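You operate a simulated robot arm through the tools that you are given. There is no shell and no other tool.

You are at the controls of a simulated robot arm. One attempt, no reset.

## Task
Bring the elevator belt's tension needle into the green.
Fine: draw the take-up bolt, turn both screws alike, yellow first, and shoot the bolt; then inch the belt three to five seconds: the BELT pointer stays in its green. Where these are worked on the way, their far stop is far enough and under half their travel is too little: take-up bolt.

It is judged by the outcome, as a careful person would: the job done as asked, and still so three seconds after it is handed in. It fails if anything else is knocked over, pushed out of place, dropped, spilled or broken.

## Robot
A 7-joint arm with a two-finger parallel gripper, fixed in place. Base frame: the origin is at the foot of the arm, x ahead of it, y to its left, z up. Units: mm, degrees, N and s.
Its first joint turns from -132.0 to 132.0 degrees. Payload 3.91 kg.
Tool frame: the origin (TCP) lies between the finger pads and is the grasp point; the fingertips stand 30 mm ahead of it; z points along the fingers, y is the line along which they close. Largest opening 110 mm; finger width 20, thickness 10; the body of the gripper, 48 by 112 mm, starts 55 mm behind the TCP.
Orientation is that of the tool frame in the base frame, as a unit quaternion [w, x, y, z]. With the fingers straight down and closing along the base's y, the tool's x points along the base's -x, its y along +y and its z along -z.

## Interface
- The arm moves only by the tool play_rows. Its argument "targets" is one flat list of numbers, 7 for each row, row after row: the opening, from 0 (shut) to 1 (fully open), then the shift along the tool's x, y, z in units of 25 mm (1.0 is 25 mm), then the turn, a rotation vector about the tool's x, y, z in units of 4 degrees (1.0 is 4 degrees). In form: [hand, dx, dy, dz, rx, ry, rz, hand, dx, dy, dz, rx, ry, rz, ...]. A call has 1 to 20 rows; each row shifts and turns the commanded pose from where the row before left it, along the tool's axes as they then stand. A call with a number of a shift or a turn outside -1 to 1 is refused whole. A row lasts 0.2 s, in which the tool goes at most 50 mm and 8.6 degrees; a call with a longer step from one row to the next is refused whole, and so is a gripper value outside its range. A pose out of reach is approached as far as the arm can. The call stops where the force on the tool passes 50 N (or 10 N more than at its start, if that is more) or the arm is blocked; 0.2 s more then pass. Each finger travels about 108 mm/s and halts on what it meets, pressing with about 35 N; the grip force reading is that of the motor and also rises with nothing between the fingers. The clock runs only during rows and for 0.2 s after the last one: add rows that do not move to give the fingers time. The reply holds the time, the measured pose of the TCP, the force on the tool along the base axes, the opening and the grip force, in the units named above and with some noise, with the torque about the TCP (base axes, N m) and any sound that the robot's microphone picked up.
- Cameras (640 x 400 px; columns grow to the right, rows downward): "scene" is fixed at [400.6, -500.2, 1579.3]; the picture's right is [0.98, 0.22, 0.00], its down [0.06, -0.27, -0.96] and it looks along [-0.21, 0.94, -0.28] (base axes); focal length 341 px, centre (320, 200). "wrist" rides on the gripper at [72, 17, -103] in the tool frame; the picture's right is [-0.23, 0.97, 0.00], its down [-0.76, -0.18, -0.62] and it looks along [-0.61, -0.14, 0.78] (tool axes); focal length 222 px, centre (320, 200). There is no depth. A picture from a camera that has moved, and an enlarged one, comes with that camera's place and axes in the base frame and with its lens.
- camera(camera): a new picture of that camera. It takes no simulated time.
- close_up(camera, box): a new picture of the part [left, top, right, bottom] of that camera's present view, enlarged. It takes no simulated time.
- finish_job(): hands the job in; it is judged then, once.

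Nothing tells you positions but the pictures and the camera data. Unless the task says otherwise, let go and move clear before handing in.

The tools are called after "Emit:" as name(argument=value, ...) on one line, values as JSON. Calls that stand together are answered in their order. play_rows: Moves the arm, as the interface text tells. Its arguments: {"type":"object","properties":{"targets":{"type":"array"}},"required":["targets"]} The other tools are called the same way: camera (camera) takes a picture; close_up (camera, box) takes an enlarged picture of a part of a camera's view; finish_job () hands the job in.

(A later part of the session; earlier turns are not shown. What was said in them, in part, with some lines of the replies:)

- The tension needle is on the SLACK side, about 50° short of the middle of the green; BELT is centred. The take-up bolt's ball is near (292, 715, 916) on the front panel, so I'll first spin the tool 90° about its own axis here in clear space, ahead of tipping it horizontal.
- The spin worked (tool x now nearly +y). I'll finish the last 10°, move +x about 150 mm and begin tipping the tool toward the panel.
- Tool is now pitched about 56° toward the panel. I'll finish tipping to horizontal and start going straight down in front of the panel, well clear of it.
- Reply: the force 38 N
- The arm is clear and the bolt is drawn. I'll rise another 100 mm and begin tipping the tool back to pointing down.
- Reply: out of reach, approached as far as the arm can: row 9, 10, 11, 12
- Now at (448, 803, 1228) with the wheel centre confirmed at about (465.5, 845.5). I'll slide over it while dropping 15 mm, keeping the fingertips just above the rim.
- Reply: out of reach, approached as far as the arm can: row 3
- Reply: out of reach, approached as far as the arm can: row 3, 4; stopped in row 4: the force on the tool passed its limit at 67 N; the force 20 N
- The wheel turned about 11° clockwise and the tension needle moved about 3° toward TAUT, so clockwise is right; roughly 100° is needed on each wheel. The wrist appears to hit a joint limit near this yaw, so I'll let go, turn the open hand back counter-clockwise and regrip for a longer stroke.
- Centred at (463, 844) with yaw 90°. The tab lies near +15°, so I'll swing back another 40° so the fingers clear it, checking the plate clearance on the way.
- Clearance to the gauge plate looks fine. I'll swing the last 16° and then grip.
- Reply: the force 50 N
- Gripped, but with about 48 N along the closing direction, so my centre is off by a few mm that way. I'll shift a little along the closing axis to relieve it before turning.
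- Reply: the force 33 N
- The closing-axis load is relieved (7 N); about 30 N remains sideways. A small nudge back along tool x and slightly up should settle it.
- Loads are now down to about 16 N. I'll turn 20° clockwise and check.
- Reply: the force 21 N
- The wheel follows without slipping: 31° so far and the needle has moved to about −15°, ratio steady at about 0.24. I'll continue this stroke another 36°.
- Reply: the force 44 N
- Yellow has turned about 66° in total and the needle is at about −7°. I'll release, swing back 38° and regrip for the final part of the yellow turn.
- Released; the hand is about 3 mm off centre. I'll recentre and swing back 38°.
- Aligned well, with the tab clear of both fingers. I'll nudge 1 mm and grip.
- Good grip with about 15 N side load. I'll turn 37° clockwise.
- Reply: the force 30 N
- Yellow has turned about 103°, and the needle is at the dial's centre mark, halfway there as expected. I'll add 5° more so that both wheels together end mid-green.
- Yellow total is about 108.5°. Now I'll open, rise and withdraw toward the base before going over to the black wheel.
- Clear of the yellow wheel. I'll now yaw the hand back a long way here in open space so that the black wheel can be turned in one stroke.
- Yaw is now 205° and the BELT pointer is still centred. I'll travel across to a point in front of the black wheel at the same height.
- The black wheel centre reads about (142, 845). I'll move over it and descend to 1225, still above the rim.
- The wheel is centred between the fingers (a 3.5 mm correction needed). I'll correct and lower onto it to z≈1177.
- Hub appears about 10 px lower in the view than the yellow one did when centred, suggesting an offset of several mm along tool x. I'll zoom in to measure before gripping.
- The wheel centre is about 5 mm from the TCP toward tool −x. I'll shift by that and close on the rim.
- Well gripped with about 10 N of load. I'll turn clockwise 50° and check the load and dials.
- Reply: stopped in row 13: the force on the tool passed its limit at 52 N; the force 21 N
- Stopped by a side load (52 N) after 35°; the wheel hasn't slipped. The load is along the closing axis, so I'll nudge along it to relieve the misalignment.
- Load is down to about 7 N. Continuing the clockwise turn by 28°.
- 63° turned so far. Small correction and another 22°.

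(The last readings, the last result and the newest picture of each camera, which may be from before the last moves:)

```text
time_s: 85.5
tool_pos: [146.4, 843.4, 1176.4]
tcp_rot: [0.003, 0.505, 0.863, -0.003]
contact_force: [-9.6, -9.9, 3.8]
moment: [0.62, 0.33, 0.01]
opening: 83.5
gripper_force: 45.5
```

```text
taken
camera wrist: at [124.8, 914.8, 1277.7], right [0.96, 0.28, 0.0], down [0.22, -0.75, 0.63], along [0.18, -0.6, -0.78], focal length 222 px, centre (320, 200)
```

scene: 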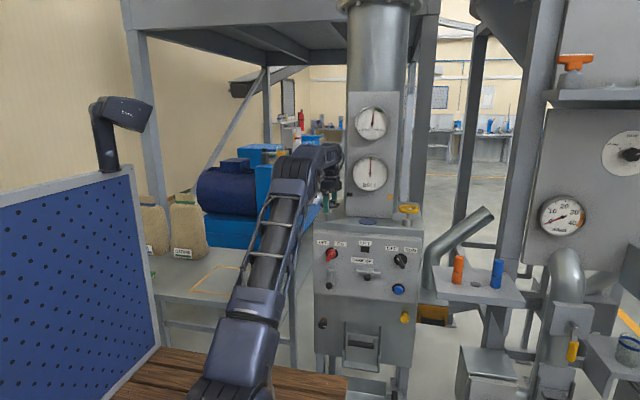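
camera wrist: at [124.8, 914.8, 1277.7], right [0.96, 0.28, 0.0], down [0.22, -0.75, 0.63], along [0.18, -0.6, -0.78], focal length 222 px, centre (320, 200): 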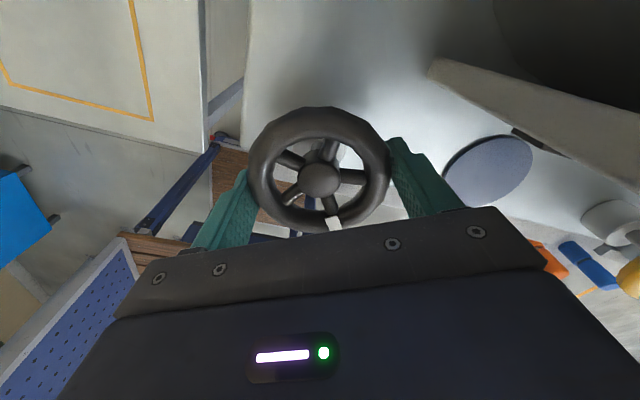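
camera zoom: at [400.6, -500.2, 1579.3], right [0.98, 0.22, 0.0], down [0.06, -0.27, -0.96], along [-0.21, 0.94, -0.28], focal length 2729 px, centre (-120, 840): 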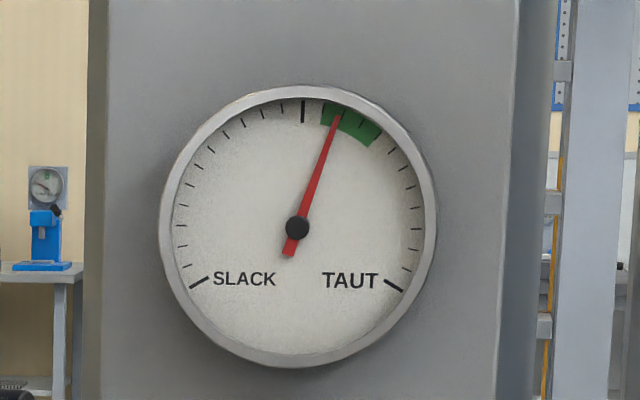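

Black is at about 86°, and the needle is now in the green. I'll turn the remaining 22.8° to match yellow's 108.5°.

Emit:
play_rows(targets=[0.6, 0, -0.03, 0, 0, 0, 0.5, 0.6, 0, 0, 0, 0, 0, 0.7, 0.6, 0, 0, 0, 0, 0, 0.7, 0.6, 0, 0, 0, 0, 0, 0.7, 0.6, 0, 0, 0, 0, 0, 0.7, 0.6, 0, 0, 0, 0, 0, 0.7, 0.6, 0, 0, 0, 0, 0, 0.7, 0.6, 0, 0, 0, 0, 0, 0.6, 0.6, 0, 0, 0, 0, 0, 0.4, 0.6, 0, 0, 0, 0, 0, 0])

Emit:
close_up(camera="scene", box=[335, 95, 415, 145])

Emit:
close_up(camera="wrist", box=[220, 90, 420, 215])

```text
time_s: 87.7
tool_pos: [146.5, 843.5, 1175.7]
tcp_rot: [0.002, 0.665, 0.747, -0.002]
contact_force: [-17.2, -24.8, 2.3]
moment: [0.02, -0.1, 0.03]
opening: 83.4
gripper_force: 45.2
```

```text
8.00 times, centred on (375, 120) of scene
camera zoom: at [400.6, -500.2, 1579.3], right [0.98, 0.22, 0.0], down [0.06, -0.27, -0.96], along [-0.21, 0.94, -0.28], focal length 2729 px, centre (-120, 840)
```

zoom: 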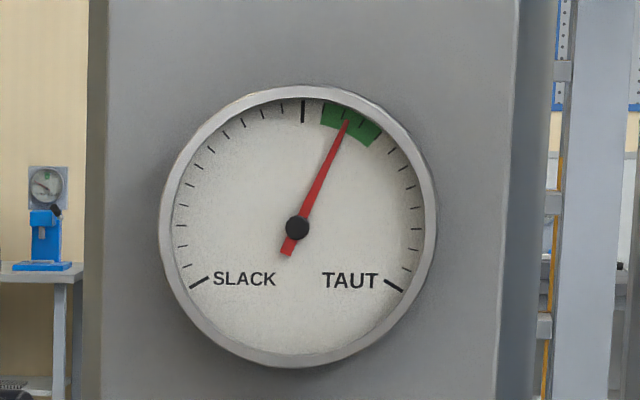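

```text
3.20 times, centred on (320, 152) of wrist
camera zoom: at [153.2, 917.0, 1277.7], right [0.99, -0.11, 0.0], down [-0.09, -0.77, 0.63], along [-0.07, -0.62, -0.78], focal length 711 px, centre (320, 352)
```

zoom: 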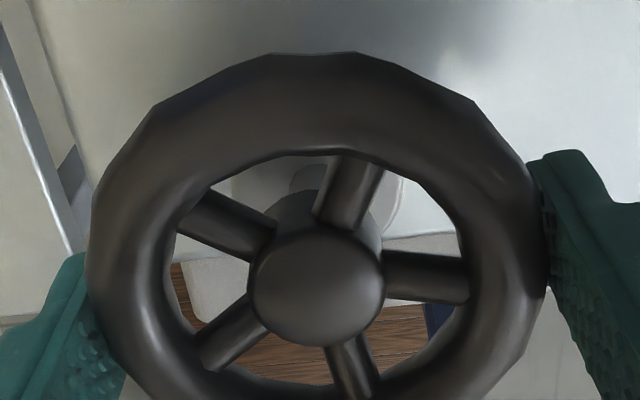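

Both wheels are at about 108°, and the needle is mid-green. I'll let go, rise straight up and compare the white tabs on the two wheels.

Emit:
play_rows(targets=[1, 0, 0, 0, 0, 0, 0, 1, 0, 0, 0, 0, 0, 0, 1, 0, 0, -0.5, 0, 0, 0, 1, 0, 0, -0.7, 0, 0, 0, 1, 0, 0, -1, 0, 0, 0, 1, 0, 0, -1, 0, 0, 0, 1, -0.5, 0, -1, 0, 0, 0, 1, -1, 0, -0.5, 0, 0, 0, 1, -1, 0, -0.5, 0, 0, 0, 1, -1, 0, 0, 0, 0, 0, 1, -1, 0, 0, 0, 0, 0, 1, 0, 0, 0, 0, 0, 0])

Emit:
camera(camera="wrist")

Emit:
camera(camera="scene")

Emit:
close_up(camera="scene", box=[310, 185, 370, 225])

Emit:
close_up(camera="scene", box=[380, 190, 440, 230])

Emit:
close_up(camera="scene", box=[335, 95, 415, 195])

```text
time_s: 90.3
tool_pos: [158.0, 731.3, 1305.1]
tcp_rot: [0.002, 0.665, 0.747, -0.002]
contact_force: [-0.3, -0.2, 0.0]
moment: [0.0, -0.03, 0.02]
opening: 109.9
gripper_force: 0.0
```

```text
taken
camera wrist: at [166.3, 806.2, 1407.1], right [0.99, -0.11, 0.0], down [-0.09, -0.77, 0.63], along [-0.07, -0.62, -0.78], focal length 222 px, centre (320, 200)
```

wrist: 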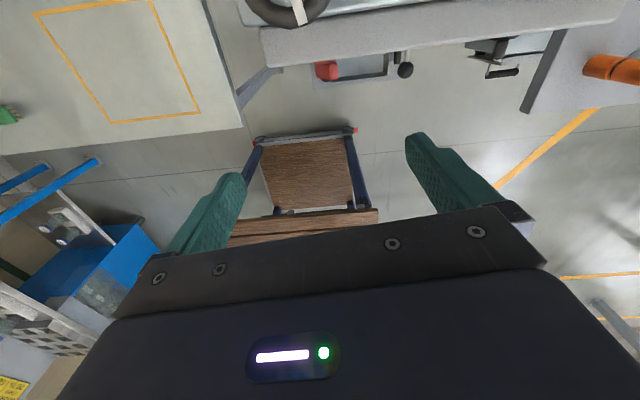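

```text
taken
```

scene: 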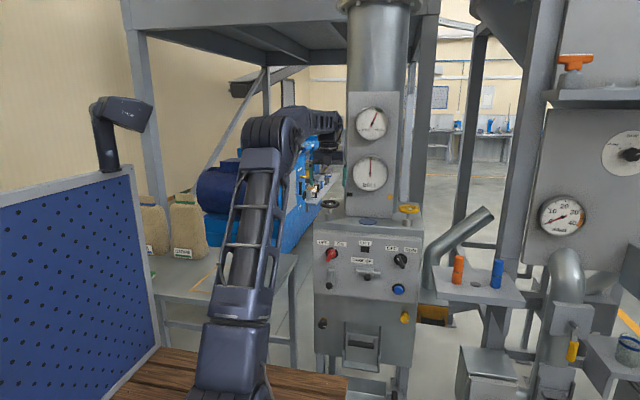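

```text
10.00 times, centred on (340, 205) of scene
camera zoom: at [400.6, -500.2, 1579.3], right [0.98, 0.22, 0.0], down [0.06, -0.27, -0.96], along [-0.21, 0.94, -0.28], focal length 3412 px, centre (120, 150)
```

zoom: 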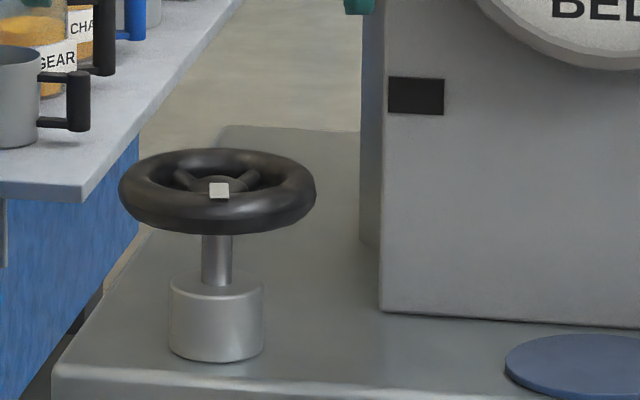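

```text
10.00 times, centred on (410, 210) of scene
camera zoom: at [400.6, -500.2, 1579.3], right [0.98, 0.22, 0.0], down [0.06, -0.27, -0.96], along [-0.21, 0.94, -0.28], focal length 3412 px, centre (-580, 100)
```

zoom: 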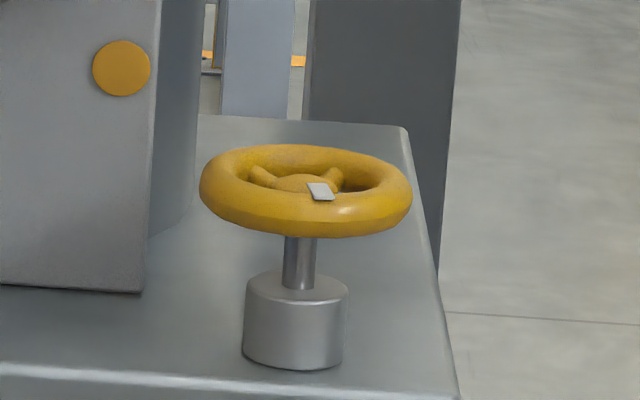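

```text
4.00 times, centred on (375, 145) of scene
camera zoom: at [400.6, -500.2, 1579.3], right [0.98, 0.22, 0.0], down [0.06, -0.27, -0.96], along [-0.21, 0.94, -0.28], focal length 1365 px, centre (100, 420)
```

zoom: 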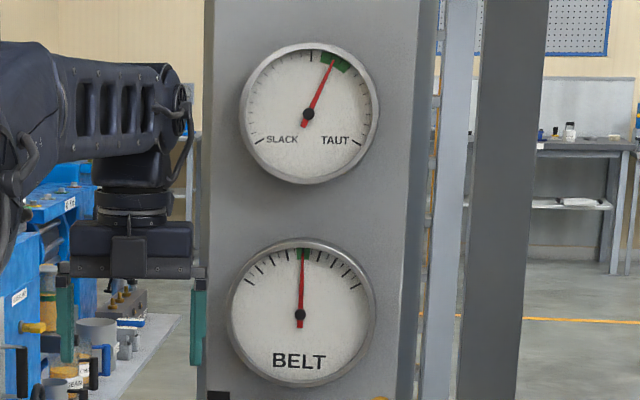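

Tension needle is mid-green (about 25°), BELT is centred, and both tabs have turned by matching amounts. Next is shooting the bolt: I'll move back in front of the panel and tip the tool horizontal again.

Emit:
play_rows(targets=[1, -0.97, 0.71, 0, 0, 0, 0, 1, -0.97, 0.71, 0, 0, 0, 0, 1, -0.97, 0.71, 0, 0, 0, 0, 1, -0.97, 0.71, 0, 0, 0, 0, 1, -0.97, 0.71, 0, 0, 0, 0, 1, -0.97, 0.71, 0, 0, 0, 0, 1, -0.97, 0.71, 0, 0, 0, 0, 1, -0.97, 0.71, 0, 0, 0, 0, 1, 0, 0, -0.5, 0, 0, 0.83, 1, 0, 0, -0.5, 0, 0, 0.82, 1, 0, 0, -0.5, 0, 1, 0, 1, 0, 0, -0.5, 0, 1, 0, 1, 0, 0, 0, 0, 1, 0, 1, 0, 0, 0, 0, 1, 0, 1, 0, 0, 0, 0, 1, 0, 1, 0, 0, 0, 0, 1, 0, 1, 0, 0, 0, 0, 1, 0, 1, 0, 0, 0, 0, 1, 0, 1, 0, 0, 0, 0, 1, 0, 1, 0, 0, 0, 0, 1, 0])

Emit:
play_rows(targets=[1, 0, 0, 0, 0, 1, 0, 1, 0, 0, 0, 0, 1, 0, 1, 0, 0, 0, 0, 1, 0, 1, 0, 0, 0, 0, 1, 0, 1, 0, 0, 0, 0, 1, 0, 1, 0, 0, 0, 0, 1, 0, 1, 0, 0, 0, 0, 1, 0, 1, 0, 0, 0, 0, 1, 0, 1, 0, 0, 0, 0, 1, 0, 1, 0, 0, 0, 0, 1, 0, 1, 0, 0, 0, 0, 1, 0, 1, 0, 0, 0, 0, 1, 0, 1, 0, 0, 0, 0, 0.5, 0, 1, -1, 0, 0, 0, 0, 0, 1, -1, 0, 0, 0, 0, 0, 1, -1, 0, 0, 0, 0, 0, 1, -1, 0, 0, 0, 0, 0, 1, -1, 0, 0, 0, 0, 0, 1, 0, 0, 0, 0, 0, 0])

Emit:
camera(camera="wrist")

Emit:
camera(camera="scene")

```text
time_s: 94.5
tool_pos: [323.4, 554.7, 1356.4]
tcp_rot: [-0.24, 0.665, 0.665, 0.242]
contact_force: [0.2, 0.7, -0.2]
moment: [-0.02, 0.0, 0.0]
opening: 110.2
gripper_force: 0.0
```

```text
time_s: 98.5
tool_pos: [323.3, 554.5, 1232.5]
tcp_rot: [-0.499, 0.5, 0.502, 0.498]
contact_force: [-0.7, 0.4, -0.5]
moment: [0.02, -0.01, 0.0]
opening: 109.9
gripper_force: 0.1
```

```text
taken
camera wrist: at [340.4, 451.4, 1304.1], right [0.97, 0.0, -0.23], down [-0.18, -0.63, -0.76], along [-0.14, 0.78, -0.61], focal length 222 px, centre (320, 200)
```

wrist: 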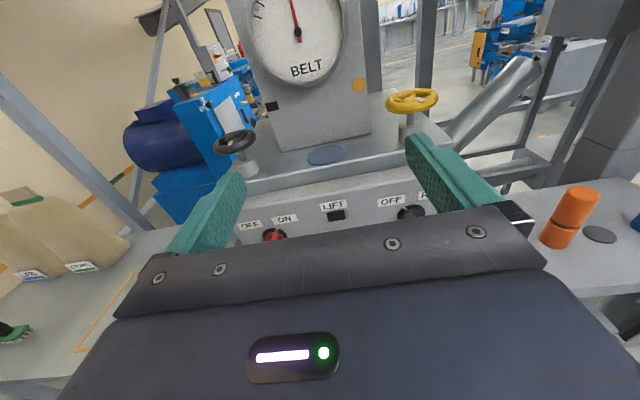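

```text
taken
```

scene: 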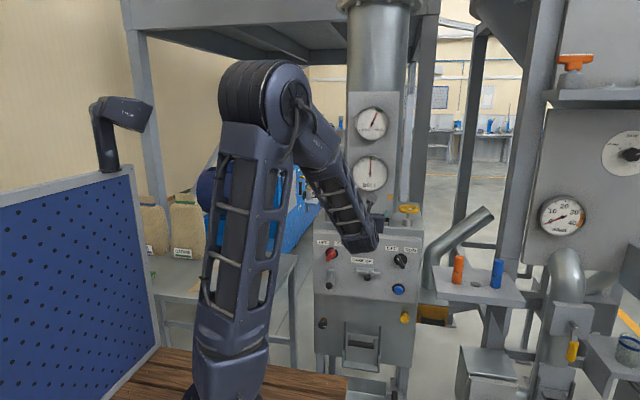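

Tool is horizontal again at x≈323. I'll lower to the bolt's height, still 140 mm back from it.

Emit:
play_rows(targets=[1, -0.97, 0, 0, 0, 0, 0, 1, -0.97, 0, 0, 0, 0, 0, 1, -0.97, 0, 0, 0, 0, 0, 1, -0.97, 0, 0, 0, 0, 0, 1, -0.97, 0, 0, 0, 0, 0, 1, -0.97, 0, 0, 0, 0, 0, 1, -0.97, 0, 0, 0, 0, 0, 1, -0.97, 0, 0, 0, 0, 0, 0.55, -0.97, 0, 0, 0, 0, 0, 0.55, -0.97, 0, 0, 0, 0, 0, 0.55, -0.97, 0, 0, 0, 0, 0, 0.55, -0.97, 0, 0, 0, 0, 0, 0.55, -0.97, 0, 0, 0, 0, 0, 0.55, 0, 0, 0, 0, 0, 0])

Emit:
camera(camera="wrist")

Emit:
close_up(camera="wrist", box=[220, 60, 420, 185])

```text
time_s: 101.5
tool_pos: [325.1, 551.6, 918.4]
tcp_rot: [-0.499, 0.5, 0.502, 0.498]
contact_force: [0.2, 0.1, 1.0]
moment: [-0.01, 0.02, 0.0]
opening: 60.4
gripper_force: 0.0
```

```text
taken
camera wrist: at [341.7, 449.6, 989.7], right [0.97, 0.0, -0.23], down [-0.18, -0.63, -0.76], along [-0.14, 0.78, -0.61], focal length 222 px, centre (320, 200)
```

wrist: 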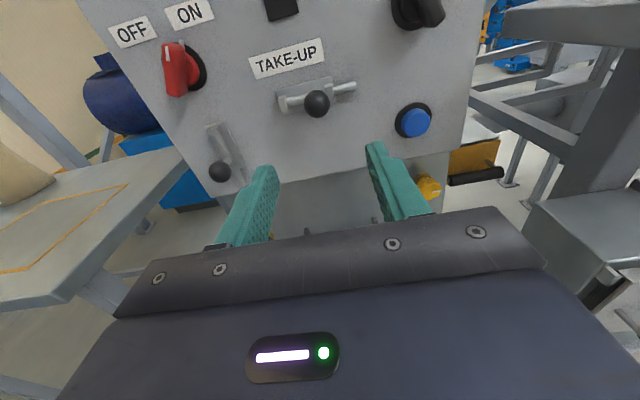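

```text
3.20 times, centred on (320, 122) of wrist
camera zoom: at [341.7, 449.6, 989.7], right [0.97, 0.0, -0.23], down [-0.18, -0.63, -0.76], along [-0.14, 0.78, -0.61], focal length 711 px, centre (320, 448)
```

zoom: 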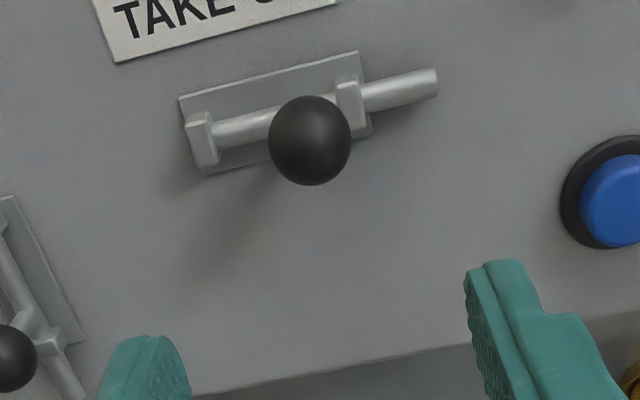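

The drawn bolt's ball is at (322.6, 715, 919). I'll advance to straddle it and close loosely.

Emit:
play_rows(targets=[0.55, 0, -0.1, 1, 0, 0, 0, 0.55, 0, 0, 1, 0, 0, 0, 0.55, 0, 0, 1, 0, 0, 0, 0.55, 0, 0, 1, 0, 0, 0, 0.55, 0, 0, 0.7, 0, 0, 0, 0.55, 0, 0, 0.6, 0, 0, 0, 0.55, 0, 0, 0.5, 0, 0, 0, 0.33, 0, 0, 0, 0, 0, 0, 0.33, 0, 0, 0, 0, 0, 0])

Emit:
close_up(camera="wrist", box=[220, 90, 420, 215])

```text
time_s: 103.5
tool_pos: [321.5, 701.9, 917.5]
tcp_rot: [-0.499, 0.5, 0.502, 0.499]
contact_force: [-0.4, 0.3, 0.3]
moment: [-0.03, 0.01, 0.02]
opening: 36.4
gripper_force: 0.1
```

```text
3.20 times, centred on (320, 152) of wrist
camera zoom: at [338.6, 597.5, 989.1], right [0.97, 0.0, -0.23], down [-0.18, -0.63, -0.76], along [-0.14, 0.78, -0.61], focal length 711 px, centre (320, 352)
```

zoom: 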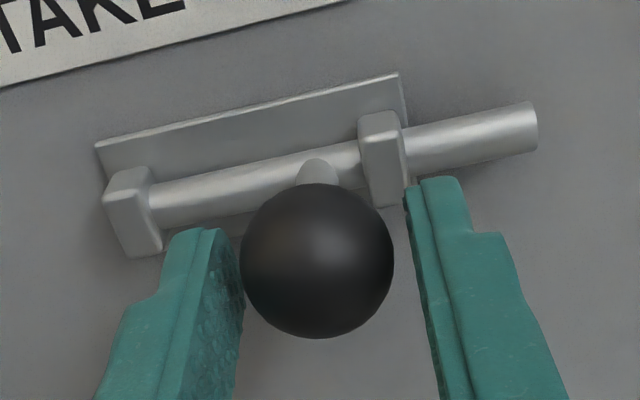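

Fingers straddle the ball. I'll slide it left to shoot the bolt home.

Emit:
play_rows(targets=[0.33, 0, -0.3, 0, 0, 0, 0, 0.33, 0, -0.3, 0, 0, 0, 0, 0.33, 0, -0.3, 0, 0, 0, 0, 0.33, 0, -0.3, 0, 0, 0, 0, 0.33, 0, -0.25, 0, 0, 0, 0, 0.33, 0, -0.15, 0, 0, 0, 0, 0.33, 0, 0, 0, 0, 0, 0])

Emit:
close_up(camera="wrist", box=[220, 90, 420, 215])

```text
time_s: 105.1
tool_pos: [282.1, 698.7, 917.9]
tcp_rot: [-0.499, 0.501, 0.501, 0.5]
contact_force: [23.2, 8.3, 8.6]
moment: [0.14, -0.14, -0.22]
opening: 48.1
gripper_force: 11.7
```

```text
3.20 times, centred on (320, 152) of wrist
camera zoom: at [298.8, 594.9, 989.2], right [0.97, 0.0, -0.23], down [-0.18, -0.63, -0.76], along [-0.14, 0.78, -0.61], focal length 711 px, centre (320, 352)
```

zoom: 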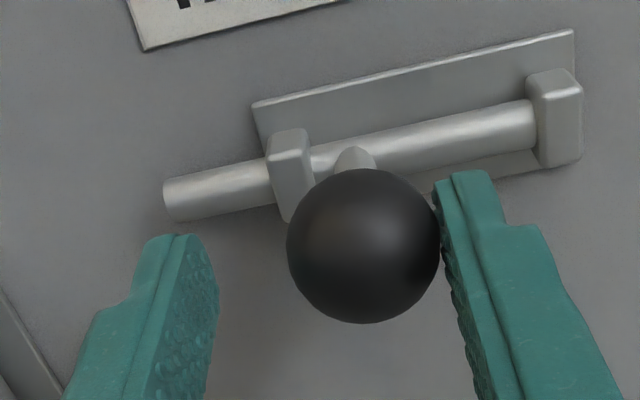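

The bolt is shot fully home (ball back at x≈291, pressed against its stop). I'll ease off, back out from the panel, and then check the scene.

Emit:
play_rows(targets=[0.55, 0, 0.3, 0, 0, 0, 0, 0.55, 0, 0.1, 0, 0, 0, 0, 0.55, 0, 0, -0.5, 0, 0, 0, 0.55, 0, 0, -1, 0, 0, 0, 0.55, 0, 0, -1, 0, 0, 0, 0.55, 0, 0, -1, 0, 0, 0, 0.55, 0, 0, -0.5, 0, 0, 0, 0.3, 0, 0, 0, 0, 0, 0, 0, 0, 0, 0, 0, 0, 0, 0, 0, 0, 0, 0, 0, 0])

Emit:
camera(camera="wrist")

Emit:
camera(camera="scene")

Emit:
close_up(camera="scene", box=[335, 95, 415, 195])

```text
time_s: 107.3
tool_pos: [288.8, 598.3, 915.0]
tcp_rot: [-0.498, 0.501, 0.502, 0.498]
contact_force: [-0.7, 0.7, 0.4]
moment: [0.0, 0.01, 0.0]
opening: 0.0
gripper_force: 35.3
```

```text
taken
camera wrist: at [306.0, 495.7, 987.6], right [0.97, 0.0, -0.23], down [-0.18, -0.63, -0.76], along [-0.14, 0.78, -0.61], focal length 222 px, centre (320, 200)
```

wrist: 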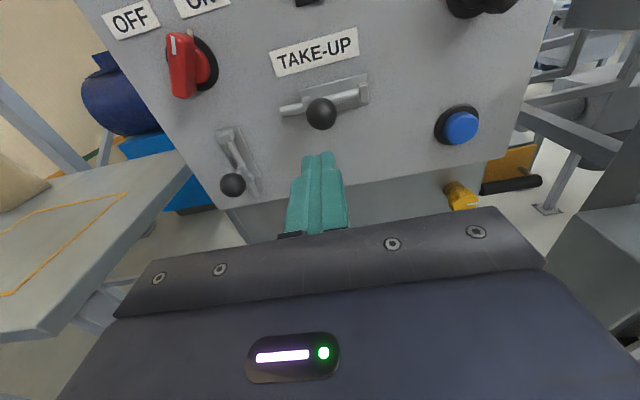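

```text
taken
```

scene: 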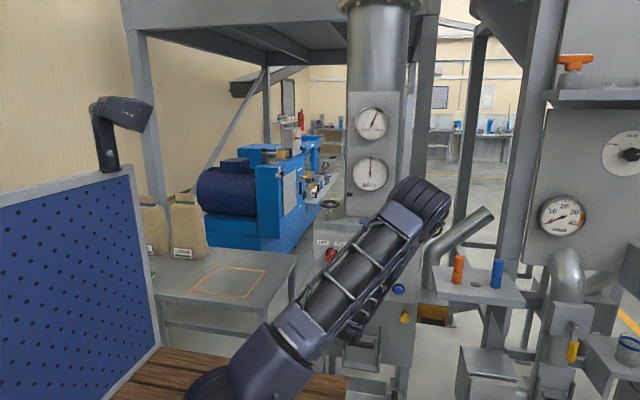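

```text
4.00 times, centred on (375, 145) of scene
camera zoom: at [400.6, -500.2, 1579.3], right [0.98, 0.22, 0.0], down [0.06, -0.27, -0.96], along [-0.21, 0.94, -0.28], focal length 1365 px, centre (100, 420)
```

zoom: 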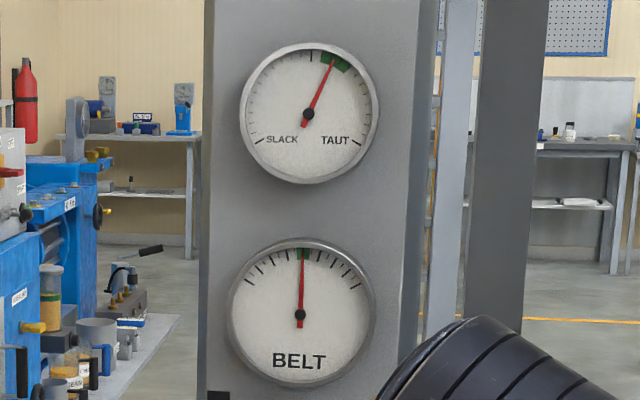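

Bolt home; tension needle in green; BELT centred. The blue push-button (the inch button, no other momentary control on the panel) sits near (435, 735, 864); with fingers now shut I'll move in front of it.

Emit:
play_rows(targets=[0, -0.34, 0.975, 0, 0, 0, 0, 0, -0.34, 0.975, 0, 0, 0, 0, 0, -0.34, 0.975, 0, 0, 0, 0, 0, -0.34, 0.975, 0, 0, 0, 0, 0, -0.34, 0.975, 0, 0, 0, 0, 0, -0.34, 0.975, 0, 0, 0, 0, 0, 0, 0, 0.6, 0, 0, 0, 0, 0, 0, 0.6, 0, 0, 0, 0, 0, 0, 0.6, 0, 0, 0, 0, 0, 0, 0, 0, 0, 0])

Emit:
camera(camera="wrist")

Emit:
close_up(camera="wrist", box=[220, 90, 420, 215])

Emit:
camera(camera="scene")

```text
time_s: 109.5
tool_pos: [437.5, 644.7, 865.8]
tcp_rot: [-0.499, 0.501, 0.502, 0.498]
contact_force: [1.3, 0.3, -0.9]
moment: [0.0, -0.03, -0.03]
opening: 0.1
gripper_force: 35.2
```

```text
taken
camera wrist: at [454.0, 540.4, 937.1], right [0.97, 0.0, -0.23], down [-0.18, -0.63, -0.76], along [-0.14, 0.78, -0.61], focal length 222 px, centre (320, 200)
```

wrist: 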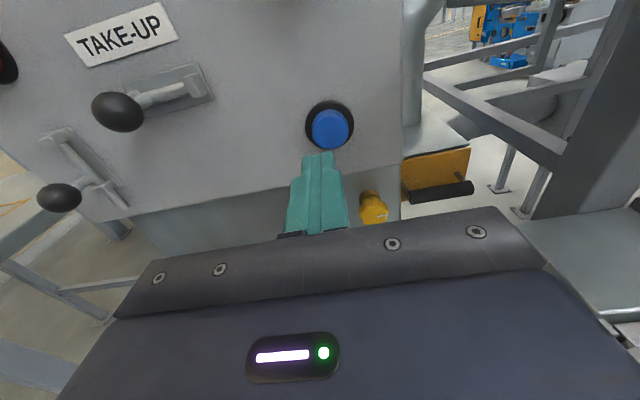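

```text
3.20 times, centred on (320, 152) of wrist
camera zoom: at [454.0, 540.4, 937.1], right [0.97, 0.0, -0.23], down [-0.18, -0.63, -0.76], along [-0.14, 0.78, -0.61], focal length 711 px, centre (320, 352)
```

zoom: 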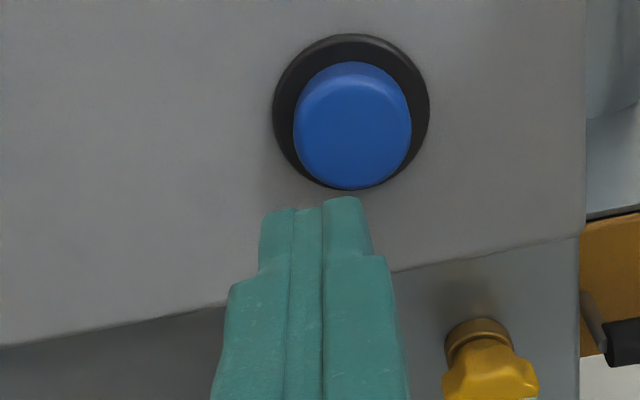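

```text
taken
```

scene: 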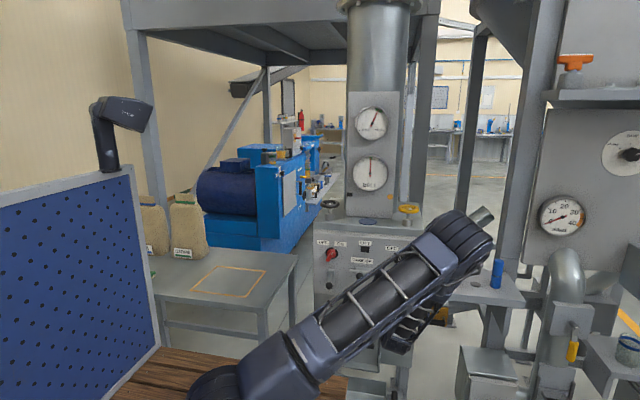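

Triangulating from several views puts the button's face at about (444, 754, 854). I'll shift right 7 mm and down 12 mm, and advance to leave about 25 mm gap.

Emit:
play_rows(targets=[0, -0.24, 0.14, 0.5, 0, 0, 0, 0, -0.24, 0.14, 0.5, 0, 0, 0, 0, 0, 0, 0.6, 0, 0, 0, 0, 0, 0, 0.6, 0, 0, 0, 0, 0, 0, 0, 0, 0, 0])

Emit:
camera(camera="wrist")

Emit:
close_up(camera="wrist", box=[220, 90, 420, 215])

Emit:
close_up(camera="scene", box=[370, 260, 434, 310])

```text
time_s: 110.7
tool_pos: [444.9, 700.1, 852.7]
tcp_rot: [-0.499, 0.501, 0.501, 0.499]
contact_force: [0.7, 0.2, -0.1]
moment: [0.02, -0.02, 0.01]
opening: 0.0
gripper_force: 35.3
```

```text
taken
camera wrist: at [462.0, 596.2, 925.5], right [0.97, 0.0, -0.23], down [-0.18, -0.63, -0.76], along [-0.14, 0.78, -0.61], focal length 222 px, centre (320, 200)
```

wrist: 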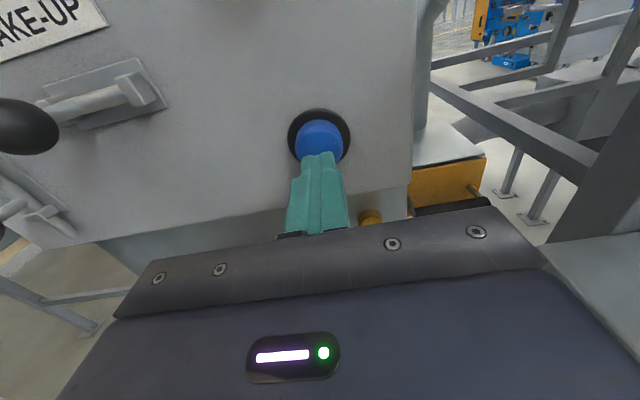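

```text
3.20 times, centred on (320, 152) of wrist
camera zoom: at [462.0, 596.2, 925.5], right [0.97, 0.0, -0.23], down [-0.18, -0.63, -0.76], along [-0.14, 0.78, -0.61], focal length 711 px, centre (320, 352)
```

zoom: 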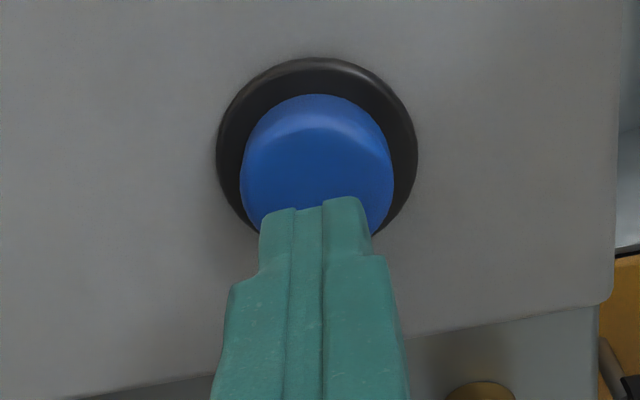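

```text
8.00 times, centred on (402, 285) of scene
camera zoom: at [400.6, -500.2, 1579.3], right [0.98, 0.22, 0.0], down [0.06, -0.27, -0.96], along [-0.21, 0.94, -0.28], focal length 2729 px, centre (-336, -480)
```

zoom: 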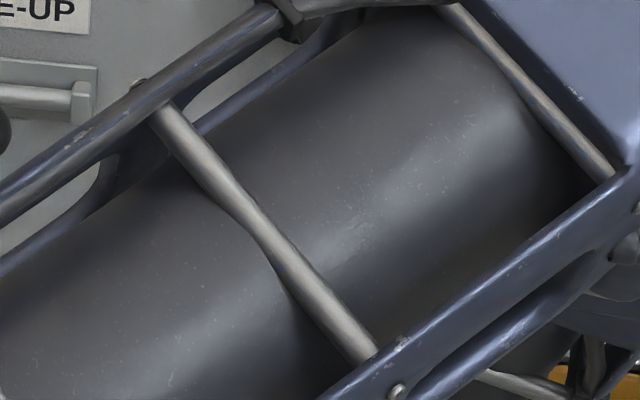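

Fingertips are aligned on the button's face with roughly 24 mm to go. I'll creep 14 mm closer.

Emit:
play_rows(targets=[0, 0, 0, 0.28, 0, 0, 0, 0, 0, 0, 0.28, 0, 0, 0])

Emit:
close_up(camera="wrist", box=[220, 90, 420, 215])

```text
time_s: 111.3
tool_pos: [445.3, 711.6, 855.2]
tcp_rot: [-0.498, 0.502, 0.501, 0.499]
contact_force: [0.6, 0.0, -0.5]
moment: [0.03, -0.01, 0.0]
opening: 0.0
gripper_force: 34.8
```

```text
3.20 times, centred on (320, 152) of wrist
camera zoom: at [461.8, 608.6, 926.2], right [0.97, 0.0, -0.23], down [-0.18, -0.63, -0.76], along [-0.14, 0.78, -0.61], focal length 711 px, centre (320, 352)
```

zoom: 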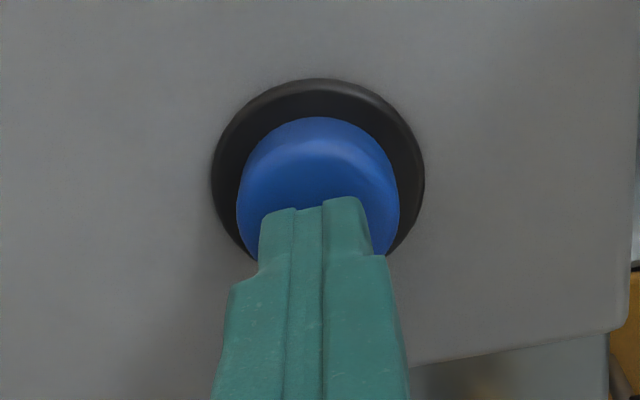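

About 10 mm remains. I'll creep 5 mm more and watch for contact.

Emit:
play_rows(targets=[0, 0, 0, 0.1, 0, 0, 0, 0, 0, 0, 0.1, 0, 0, 0])

Emit:
close_up(camera="wrist", box=[220, 90, 420, 215])

```text
time_s: 111.9
tool_pos: [444.4, 718.2, 853.6]
tcp_rot: [-0.498, 0.501, 0.502, 0.498]
contact_force: [0.9, -0.9, -0.3]
moment: [0.03, 0.04, -0.03]
opening: 0.0
gripper_force: 35.4
```

```text
3.20 times, centred on (320, 152) of wrist
camera zoom: at [461.0, 614.3, 925.4], right [0.97, 0.0, -0.23], down [-0.18, -0.63, -0.76], along [-0.14, 0.78, -0.61], focal length 711 px, centre (320, 352)
```

zoom: 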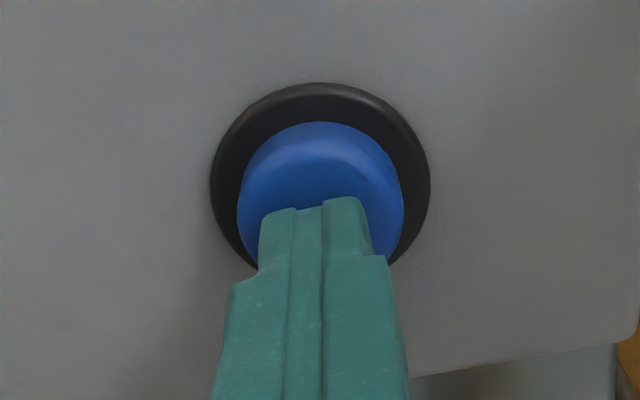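

No contact yet at fingertip y≈748. Two more millimetres at a time.

Emit:
play_rows(targets=[0, 0, 0, 0.1, 0, 0, 0])

```text
time_s: 112.3
tool_pos: [443.3, 721.0, 854.2]
tcp_rot: [-0.499, 0.501, 0.502, 0.499]
contact_force: [1.9, -2.4, -0.4]
moment: [-0.03, -0.01, -0.06]
opening: 0.0
gripper_force: 34.9
heard: click
```

I heard a click with only ~2 N of force, so the button has just made contact. The clock is paused, so let me look at the dials and panel immediately.

Emit:
camera(camera="scene")

Emit:
close_up(camera="scene", box=[335, 95, 415, 195])

Emit:
close_up(camera="scene", box=[310, 230, 390, 280])

Emit:
close_up(camera="wrist", box=[220, 90, 420, 215])

```text
taken
```

scene: 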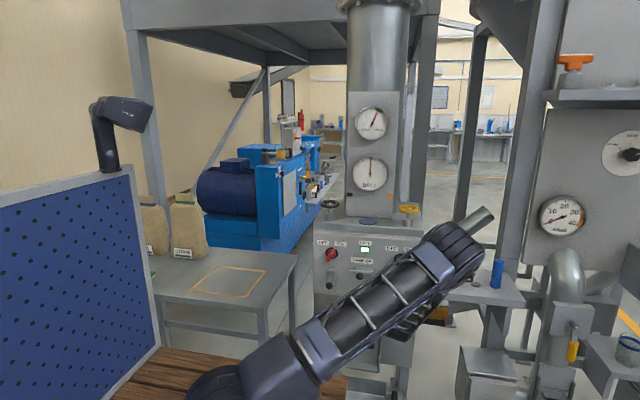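

```text
4.00 times, centred on (375, 145) of scene
camera zoom: at [400.6, -500.2, 1579.3], right [0.98, 0.22, 0.0], down [0.06, -0.27, -0.96], along [-0.21, 0.94, -0.28], focal length 1365 px, centre (100, 420)
```

zoom: 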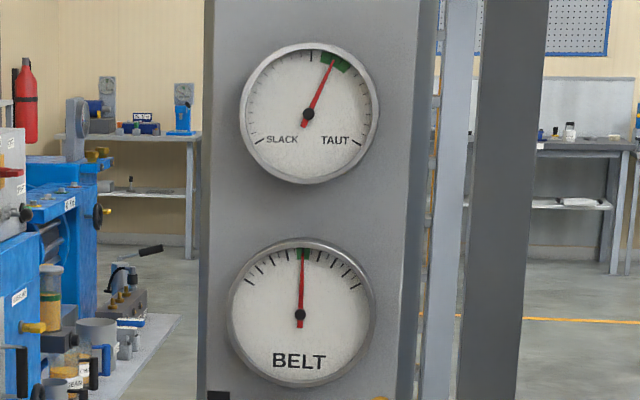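

```text
8.00 times, centred on (350, 255) of scene
camera zoom: at [400.6, -500.2, 1579.3], right [0.98, 0.22, 0.0], down [0.06, -0.27, -0.96], along [-0.21, 0.94, -0.28], focal length 2729 px, centre (80, -240)
```

zoom: 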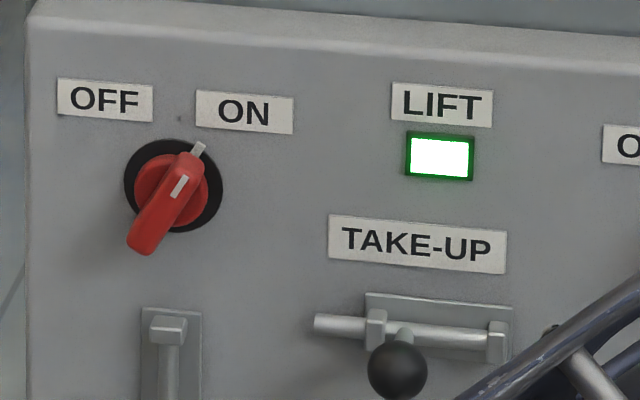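

```text
3.20 times, centred on (320, 152) of wrist
camera zoom: at [460.8, 616.6, 925.4], right [0.97, 0.0, -0.23], down [-0.18, -0.63, -0.76], along [-0.14, 0.78, -0.61], focal length 711 px, centre (320, 352)
```

zoom: 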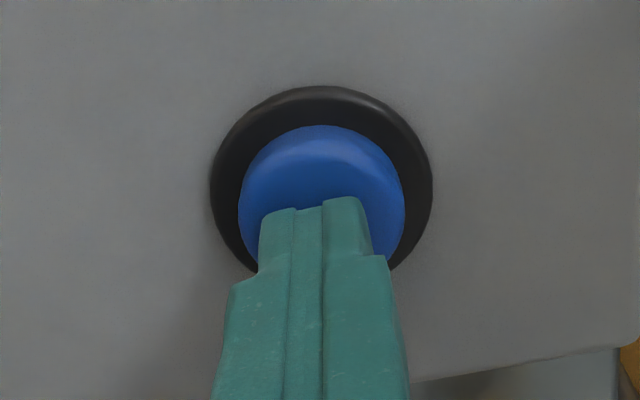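

The LIFT lamp is lit green: the belt is inching, pressed for about 0.2 s so far. I'll press 2 mm deeper and hold 1.6 s, then glance at the dials.

Emit:
play_rows(targets=[0, 0, 0, 0.08, 0, 0, 0, 0, 0, 0, 0, 0, 0, 0, 0, 0, 0, 0, 0, 0, 0, 0, 0, 0, 0, 0, 0, 0, 0, 0, 0, 0, 0, 0, 0, 0, 0, 0, 0, 0, 0, 0, 0, 0, 0, 0, 0, 0, 0, 0, 0, 0, 0, 0, 0, 0])

Emit:
close_up(camera="scene", box=[335, 95, 415, 195])

Emit:
close_up(camera="scene", box=[310, 230, 390, 280])

```text
time_s: 114.1
tool_pos: [443.5, 721.0, 853.8]
tcp_rot: [-0.499, 0.501, 0.502, 0.498]
contact_force: [0.1, -3.7, -1.2]
moment: [0.01, 0.03, -0.01]
opening: 0.2
gripper_force: 35.5
```

```text
4.00 times, centred on (375, 145) of scene
camera zoom: at [400.6, -500.2, 1579.3], right [0.98, 0.22, 0.0], down [0.06, -0.27, -0.96], along [-0.21, 0.94, -0.28], focal length 1365 px, centre (100, 420)
```

zoom: 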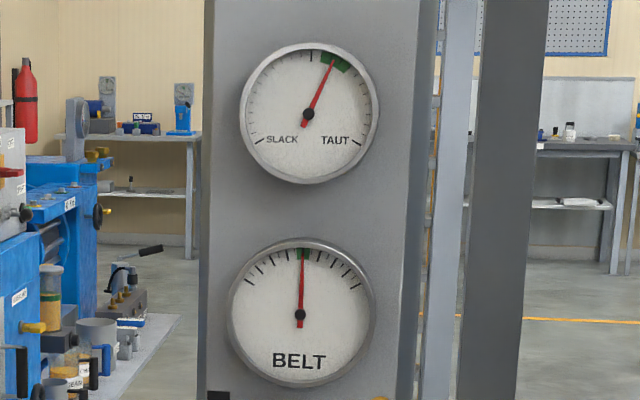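

```text
8.00 times, centred on (350, 255) of scene
camera zoom: at [400.6, -500.2, 1579.3], right [0.98, 0.22, 0.0], down [0.06, -0.27, -0.96], along [-0.21, 0.94, -0.28], focal length 2729 px, centre (80, -240)
```

zoom: 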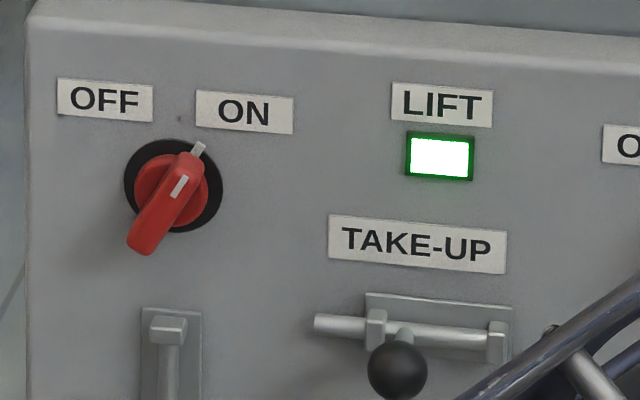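

Lamp still lit, BELT steady in its green, tension steady; about 2 s inched. I'll hold 1.6 s more, then withdraw in the same call (about 3.7 s in all).

Emit:
play_rows(targets=[0, 0, 0, 0, 0, 0, 0, 0, 0, 0, 0, 0, 0, 0, 0, 0, 0, 0, 0, 0, 0, 0, 0, 0, 0, 0, 0, 0, 0, 0, 0, 0, 0, 0, 0, 0, 0, 0, 0, 0, 0, 0, 0, 0, 0, 0, 0, 0, 0, 0, 0, 0, 0, 0, 0, 0, 0, 0, 0, -0.8, 0, 0, 0, 0, 0, 0, -1, 0, 0, 0])

Emit:
close_up(camera="scene", box=[335, 95, 415, 195])

Emit:
close_up(camera="scene", box=[310, 230, 390, 280])

Emit:
camera(camera="wrist")

```text
time_s: 116.3
tool_pos: [443.2, 676.8, 852.9]
tcp_rot: [-0.499, 0.5, 0.502, 0.499]
contact_force: [-0.2, -1.0, -0.7]
moment: [0.01, 0.0, -0.05]
opening: 0.0
gripper_force: 34.8
```

```text
4.00 times, centred on (375, 145) of scene
camera zoom: at [400.6, -500.2, 1579.3], right [0.98, 0.22, 0.0], down [0.06, -0.27, -0.96], along [-0.21, 0.94, -0.28], focal length 1365 px, centre (100, 420)
```

zoom: 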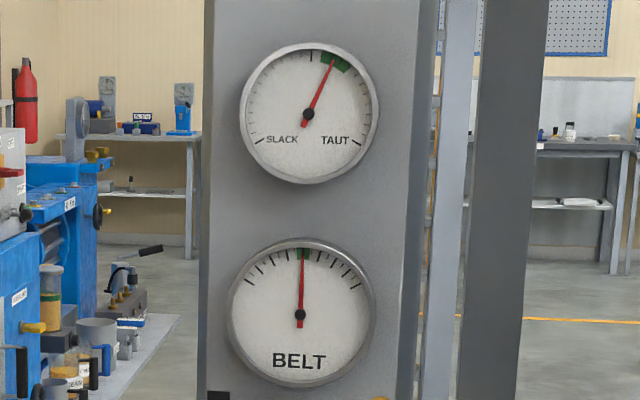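

```text
8.00 times, centred on (350, 255) of scene
camera zoom: at [400.6, -500.2, 1579.3], right [0.98, 0.22, 0.0], down [0.06, -0.27, -0.96], along [-0.21, 0.94, -0.28], focal length 2729 px, centre (80, -240)
```

zoom: 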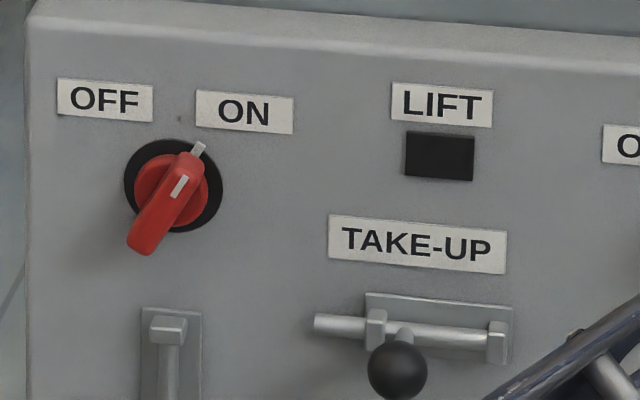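

```text
taken
camera wrist: at [459.7, 573.2, 924.4], right [0.97, 0.0, -0.23], down [-0.18, -0.63, -0.76], along [-0.14, 0.78, -0.61], focal length 222 px, centre (320, 200)
```

wrist: 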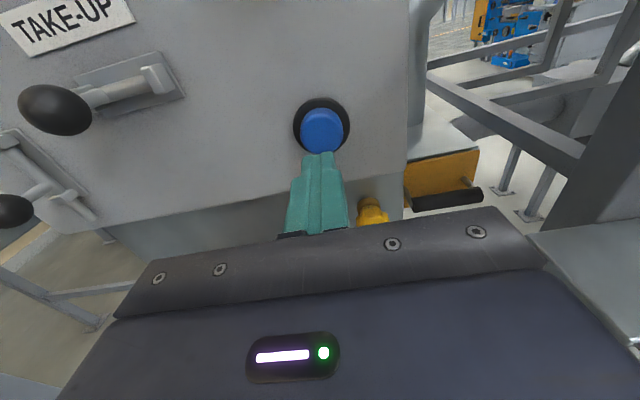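

The lamp went out on release after about 3.7 s of inching; BELT held in its green, tension is mid-green and the bolt is shot. I'll back well clear of the panel and take a last look.

Emit:
play_rows(targets=[0, 0, 0, -1, 0, 0, 0, 0, 0, 0, -1, 0, 0, 0, 0, 0, 0, -1, 0, 0, 0, 0, 0, 0, -1, 0, 0, 0, 0, 0, 0, -1, 0, 0, 0, 0.3, 1, -1, 0, 0, 0, 0, 0.3, 1, -1, 0, 0, 0, 0, 0.3, 1, -1, 0, 0, 0, 0, 0.3, 1, -1, 0, 0, 0, 0, 0.3, 1, -1, 0, 0, 0, 0, 0.3, 1, 0, 0, 0, 0, 0, 0.3, 1, 0, 0, 0, 0, 0, 0.3, 1, 0, 0, 0, 0, 0, 0.3, 1, 0, 0, 0, 0, 0, 0.3, 1, 0, 0, 0, 0, 0, 0.3, 1, 0, 0, 0, 0, 0, 0.3, 0, 0, 0, 0, 0, 0])

Emit:
camera(camera="scene")

Emit:
close_up(camera="scene", box=[335, 95, 415, 195])

Emit:
close_up(camera="scene", box=[305, 195, 435, 305])

```text
time_s: 119.9
tool_pos: [319.1, 553.5, 1129.8]
tcp_rot: [-0.499, 0.5, 0.501, 0.499]
contact_force: [0.2, -0.1, -0.1]
moment: [0.02, -0.02, -0.01]
opening: 32.9
gripper_force: 0.1
```

```text
taken
```

scene: 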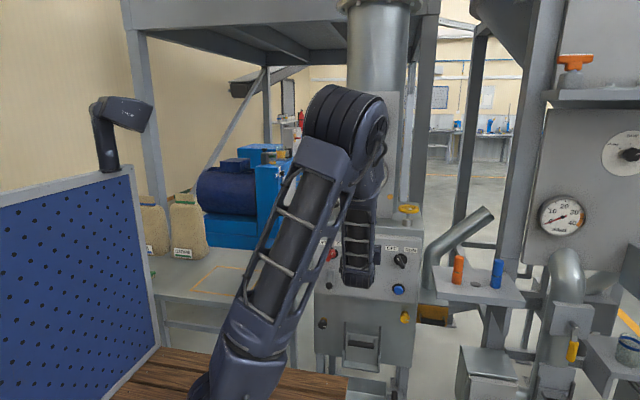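

```text
4.00 times, centred on (375, 145) of scene
camera zoom: at [400.6, -500.2, 1579.3], right [0.98, 0.22, 0.0], down [0.06, -0.27, -0.96], along [-0.21, 0.94, -0.28], focal length 1365 px, centre (100, 420)
```

zoom: 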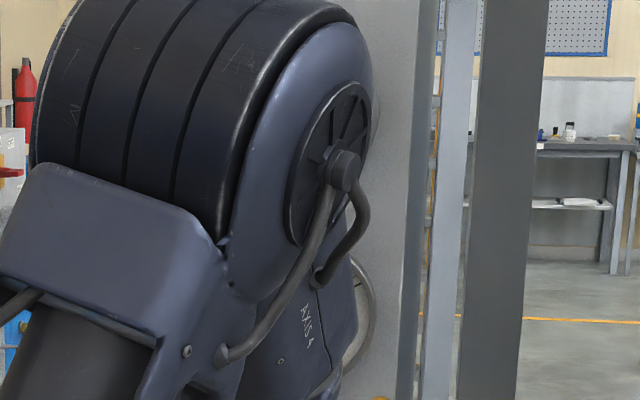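

```text
3.64 times, centred on (370, 250) of scene
camera zoom: at [400.6, -500.2, 1579.3], right [0.98, 0.22, 0.0], down [0.06, -0.27, -0.96], along [-0.21, 0.94, -0.28], focal length 1241 px, centre (138, 18)
```

zoom: 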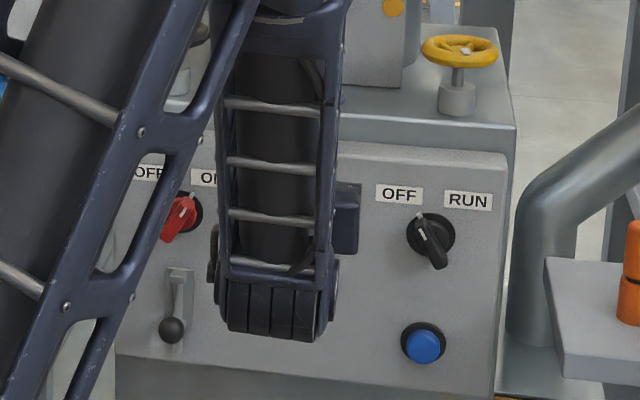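

Clear of everything, but the arm hides the dials; I'll shift it left and up to confirm the final readings.

Emit:
play_rows(targets=[0.3, 1, -0.9, 0, 0, 0, 0, 0.3, 1, -0.9, 0, 0, 0, 0, 0.3, 1, -0.9, 0, 0, 0, 0, 0.3, 1, -0.9, 0, 0, 0, 0, 0.3, 1, -0.9, 0, 0, 0, 0, 0.3, 1, -0.9, 0, 0, 0, 0, 0.3, 1, -0.9, 0, 0, 0, 0, 0.3, 0, 0, 0, 0, 0, 0])

Emit:
camera(camera="scene")

Emit:
close_up(camera="scene", box=[335, 95, 415, 195])

Emit:
close_up(camera="scene", box=[305, 195, 435, 305])

```text
time_s: 121.9
tool_pos: [461.7, 482.8, 1294.6]
tcp_rot: [-0.393, 0.589, 0.396, 0.585]
contact_force: [-0.3, 0.2, -0.3]
moment: [-0.01, 0.0, -0.02]
opening: 33.0
gripper_force: 0.0
out of reach, approached as far as the arm can: row 4, 5, 6, 7
stopped in row 8: the arm was blocked; the commanded pose is now the measured one
```

```text
taken
```

scene: 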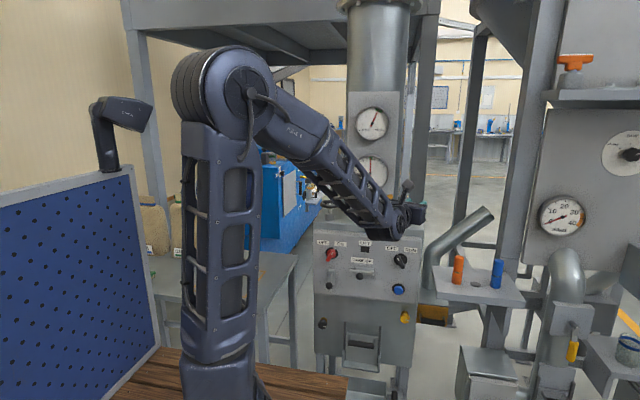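

```text
4.00 times, centred on (375, 145) of scene
camera zoom: at [400.6, -500.2, 1579.3], right [0.98, 0.22, 0.0], down [0.06, -0.27, -0.96], along [-0.21, 0.94, -0.28], focal length 1365 px, centre (100, 420)
```

zoom: 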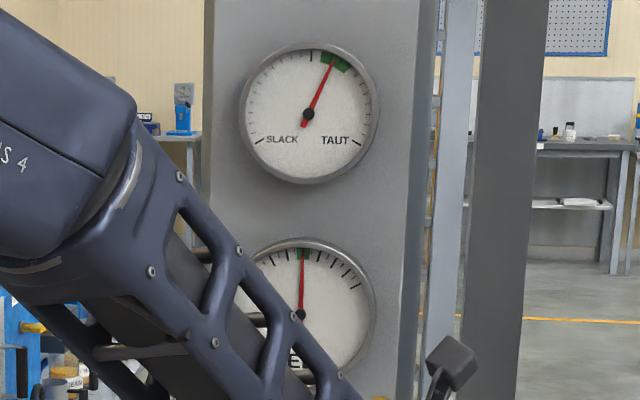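

```text
3.64 times, centred on (370, 250) of scene
camera zoom: at [400.6, -500.2, 1579.3], right [0.98, 0.22, 0.0], down [0.06, -0.27, -0.96], along [-0.21, 0.94, -0.28], focal length 1241 px, centre (138, 18)
```

zoom: 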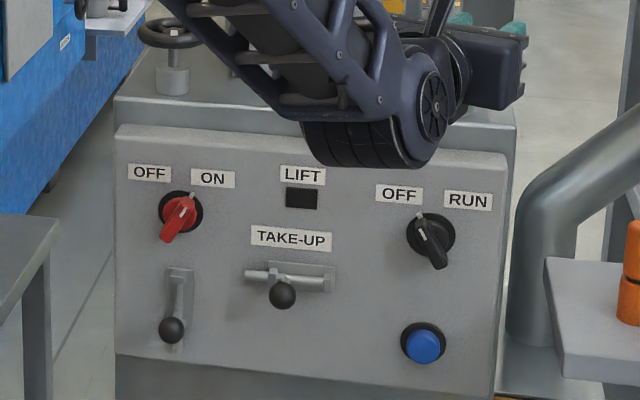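

The dials read well: tension mid-green, BELT centred, bolt shot, RUN still off. The last arm move ended in an awkward posture with no contact force; I'll check that nothing is being touched.

Emit:
camera(camera="wrist")

Emit:
close_up(camera="scene", box=[60, 30, 320, 230])

Emit:
close_up(camera="scene", box=[330, 150, 450, 250])

```text
taken
camera wrist: at [438.5, 381.7, 1366.1], right [0.9, -0.37, -0.23], down [-0.4, -0.51, -0.76], along [0.16, 0.77, -0.61], focal length 222 px, centre (320, 200)
```

wrist: 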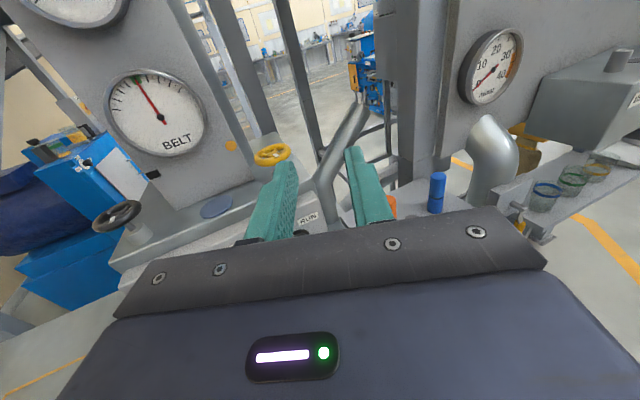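

```text
2.00 times, centred on (190, 130) of scene
camera zoom: at [400.6, -500.2, 1579.3], right [0.98, 0.22, 0.0], down [0.06, -0.27, -0.96], along [-0.21, 0.94, -0.28], focal length 682 px, centre (580, 340)
```

zoom: 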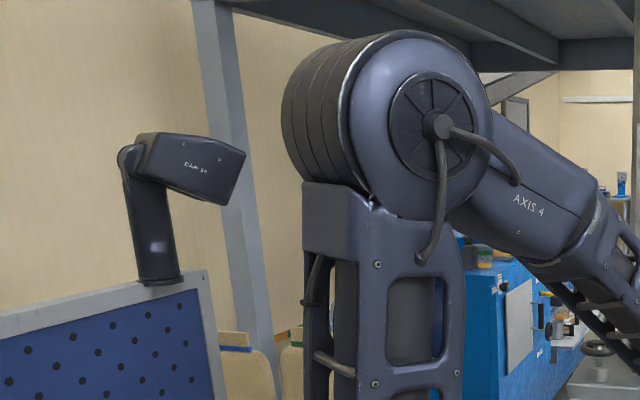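

```text
4.00 times, centred on (390, 200) of scene
camera zoom: at [400.6, -500.2, 1579.3], right [0.98, 0.22, 0.0], down [0.06, -0.27, -0.96], along [-0.21, 0.94, -0.28], focal length 1365 px, centre (40, 200)
```

zoom: 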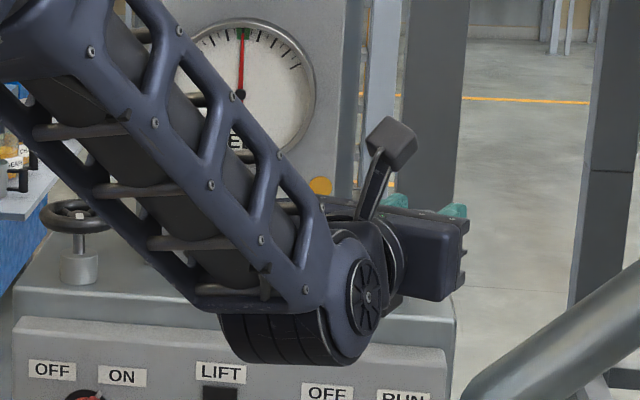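

Nothing is being touched, and the contact force reads zero. The job stands as asked: both screws turned alike (about 108° clockwise, yellow first), bolt shot, belt inched about 3.7 s, tension mid-green and BELT in its green. I'm handing it in.

Emit:
finish_job()

```text
The job is handed in.
```

The belt's tension needle is now in the middle of the green, and the job is handed in. I haven't seen the judging result.

- **Take-up bolt:** I drew it to its far stop first. After both screws were set, I shot it fully home again.
- **Screws:** I turned yellow first, in three strokes, about 108.5° clockwise in total. Black followed in one grip, about 108.3° clockwise. These angles come from the tool's own pose readings while gripping, and the wheels did not slip in the pictures.
- **Inching:** I used the unlabelled blue push-button. The LIFT lamp came on when I pressed it and went out when I let go, about 3.7 seconds later. The BELT pointer was in its green when I checked partway through and right after release.
- **Panel afterwards:** The red switch is still ON and the run switch is still OFF.

- **Force stops:** Three force or blocked stops happened, all without damage that I could see. Two came while turning the wheels, at 67 N on yellow and 52 N on black, and I re-centred each time. The third was a blocked report on the final move clear, with zero contact force and nothing touching in the pictures.
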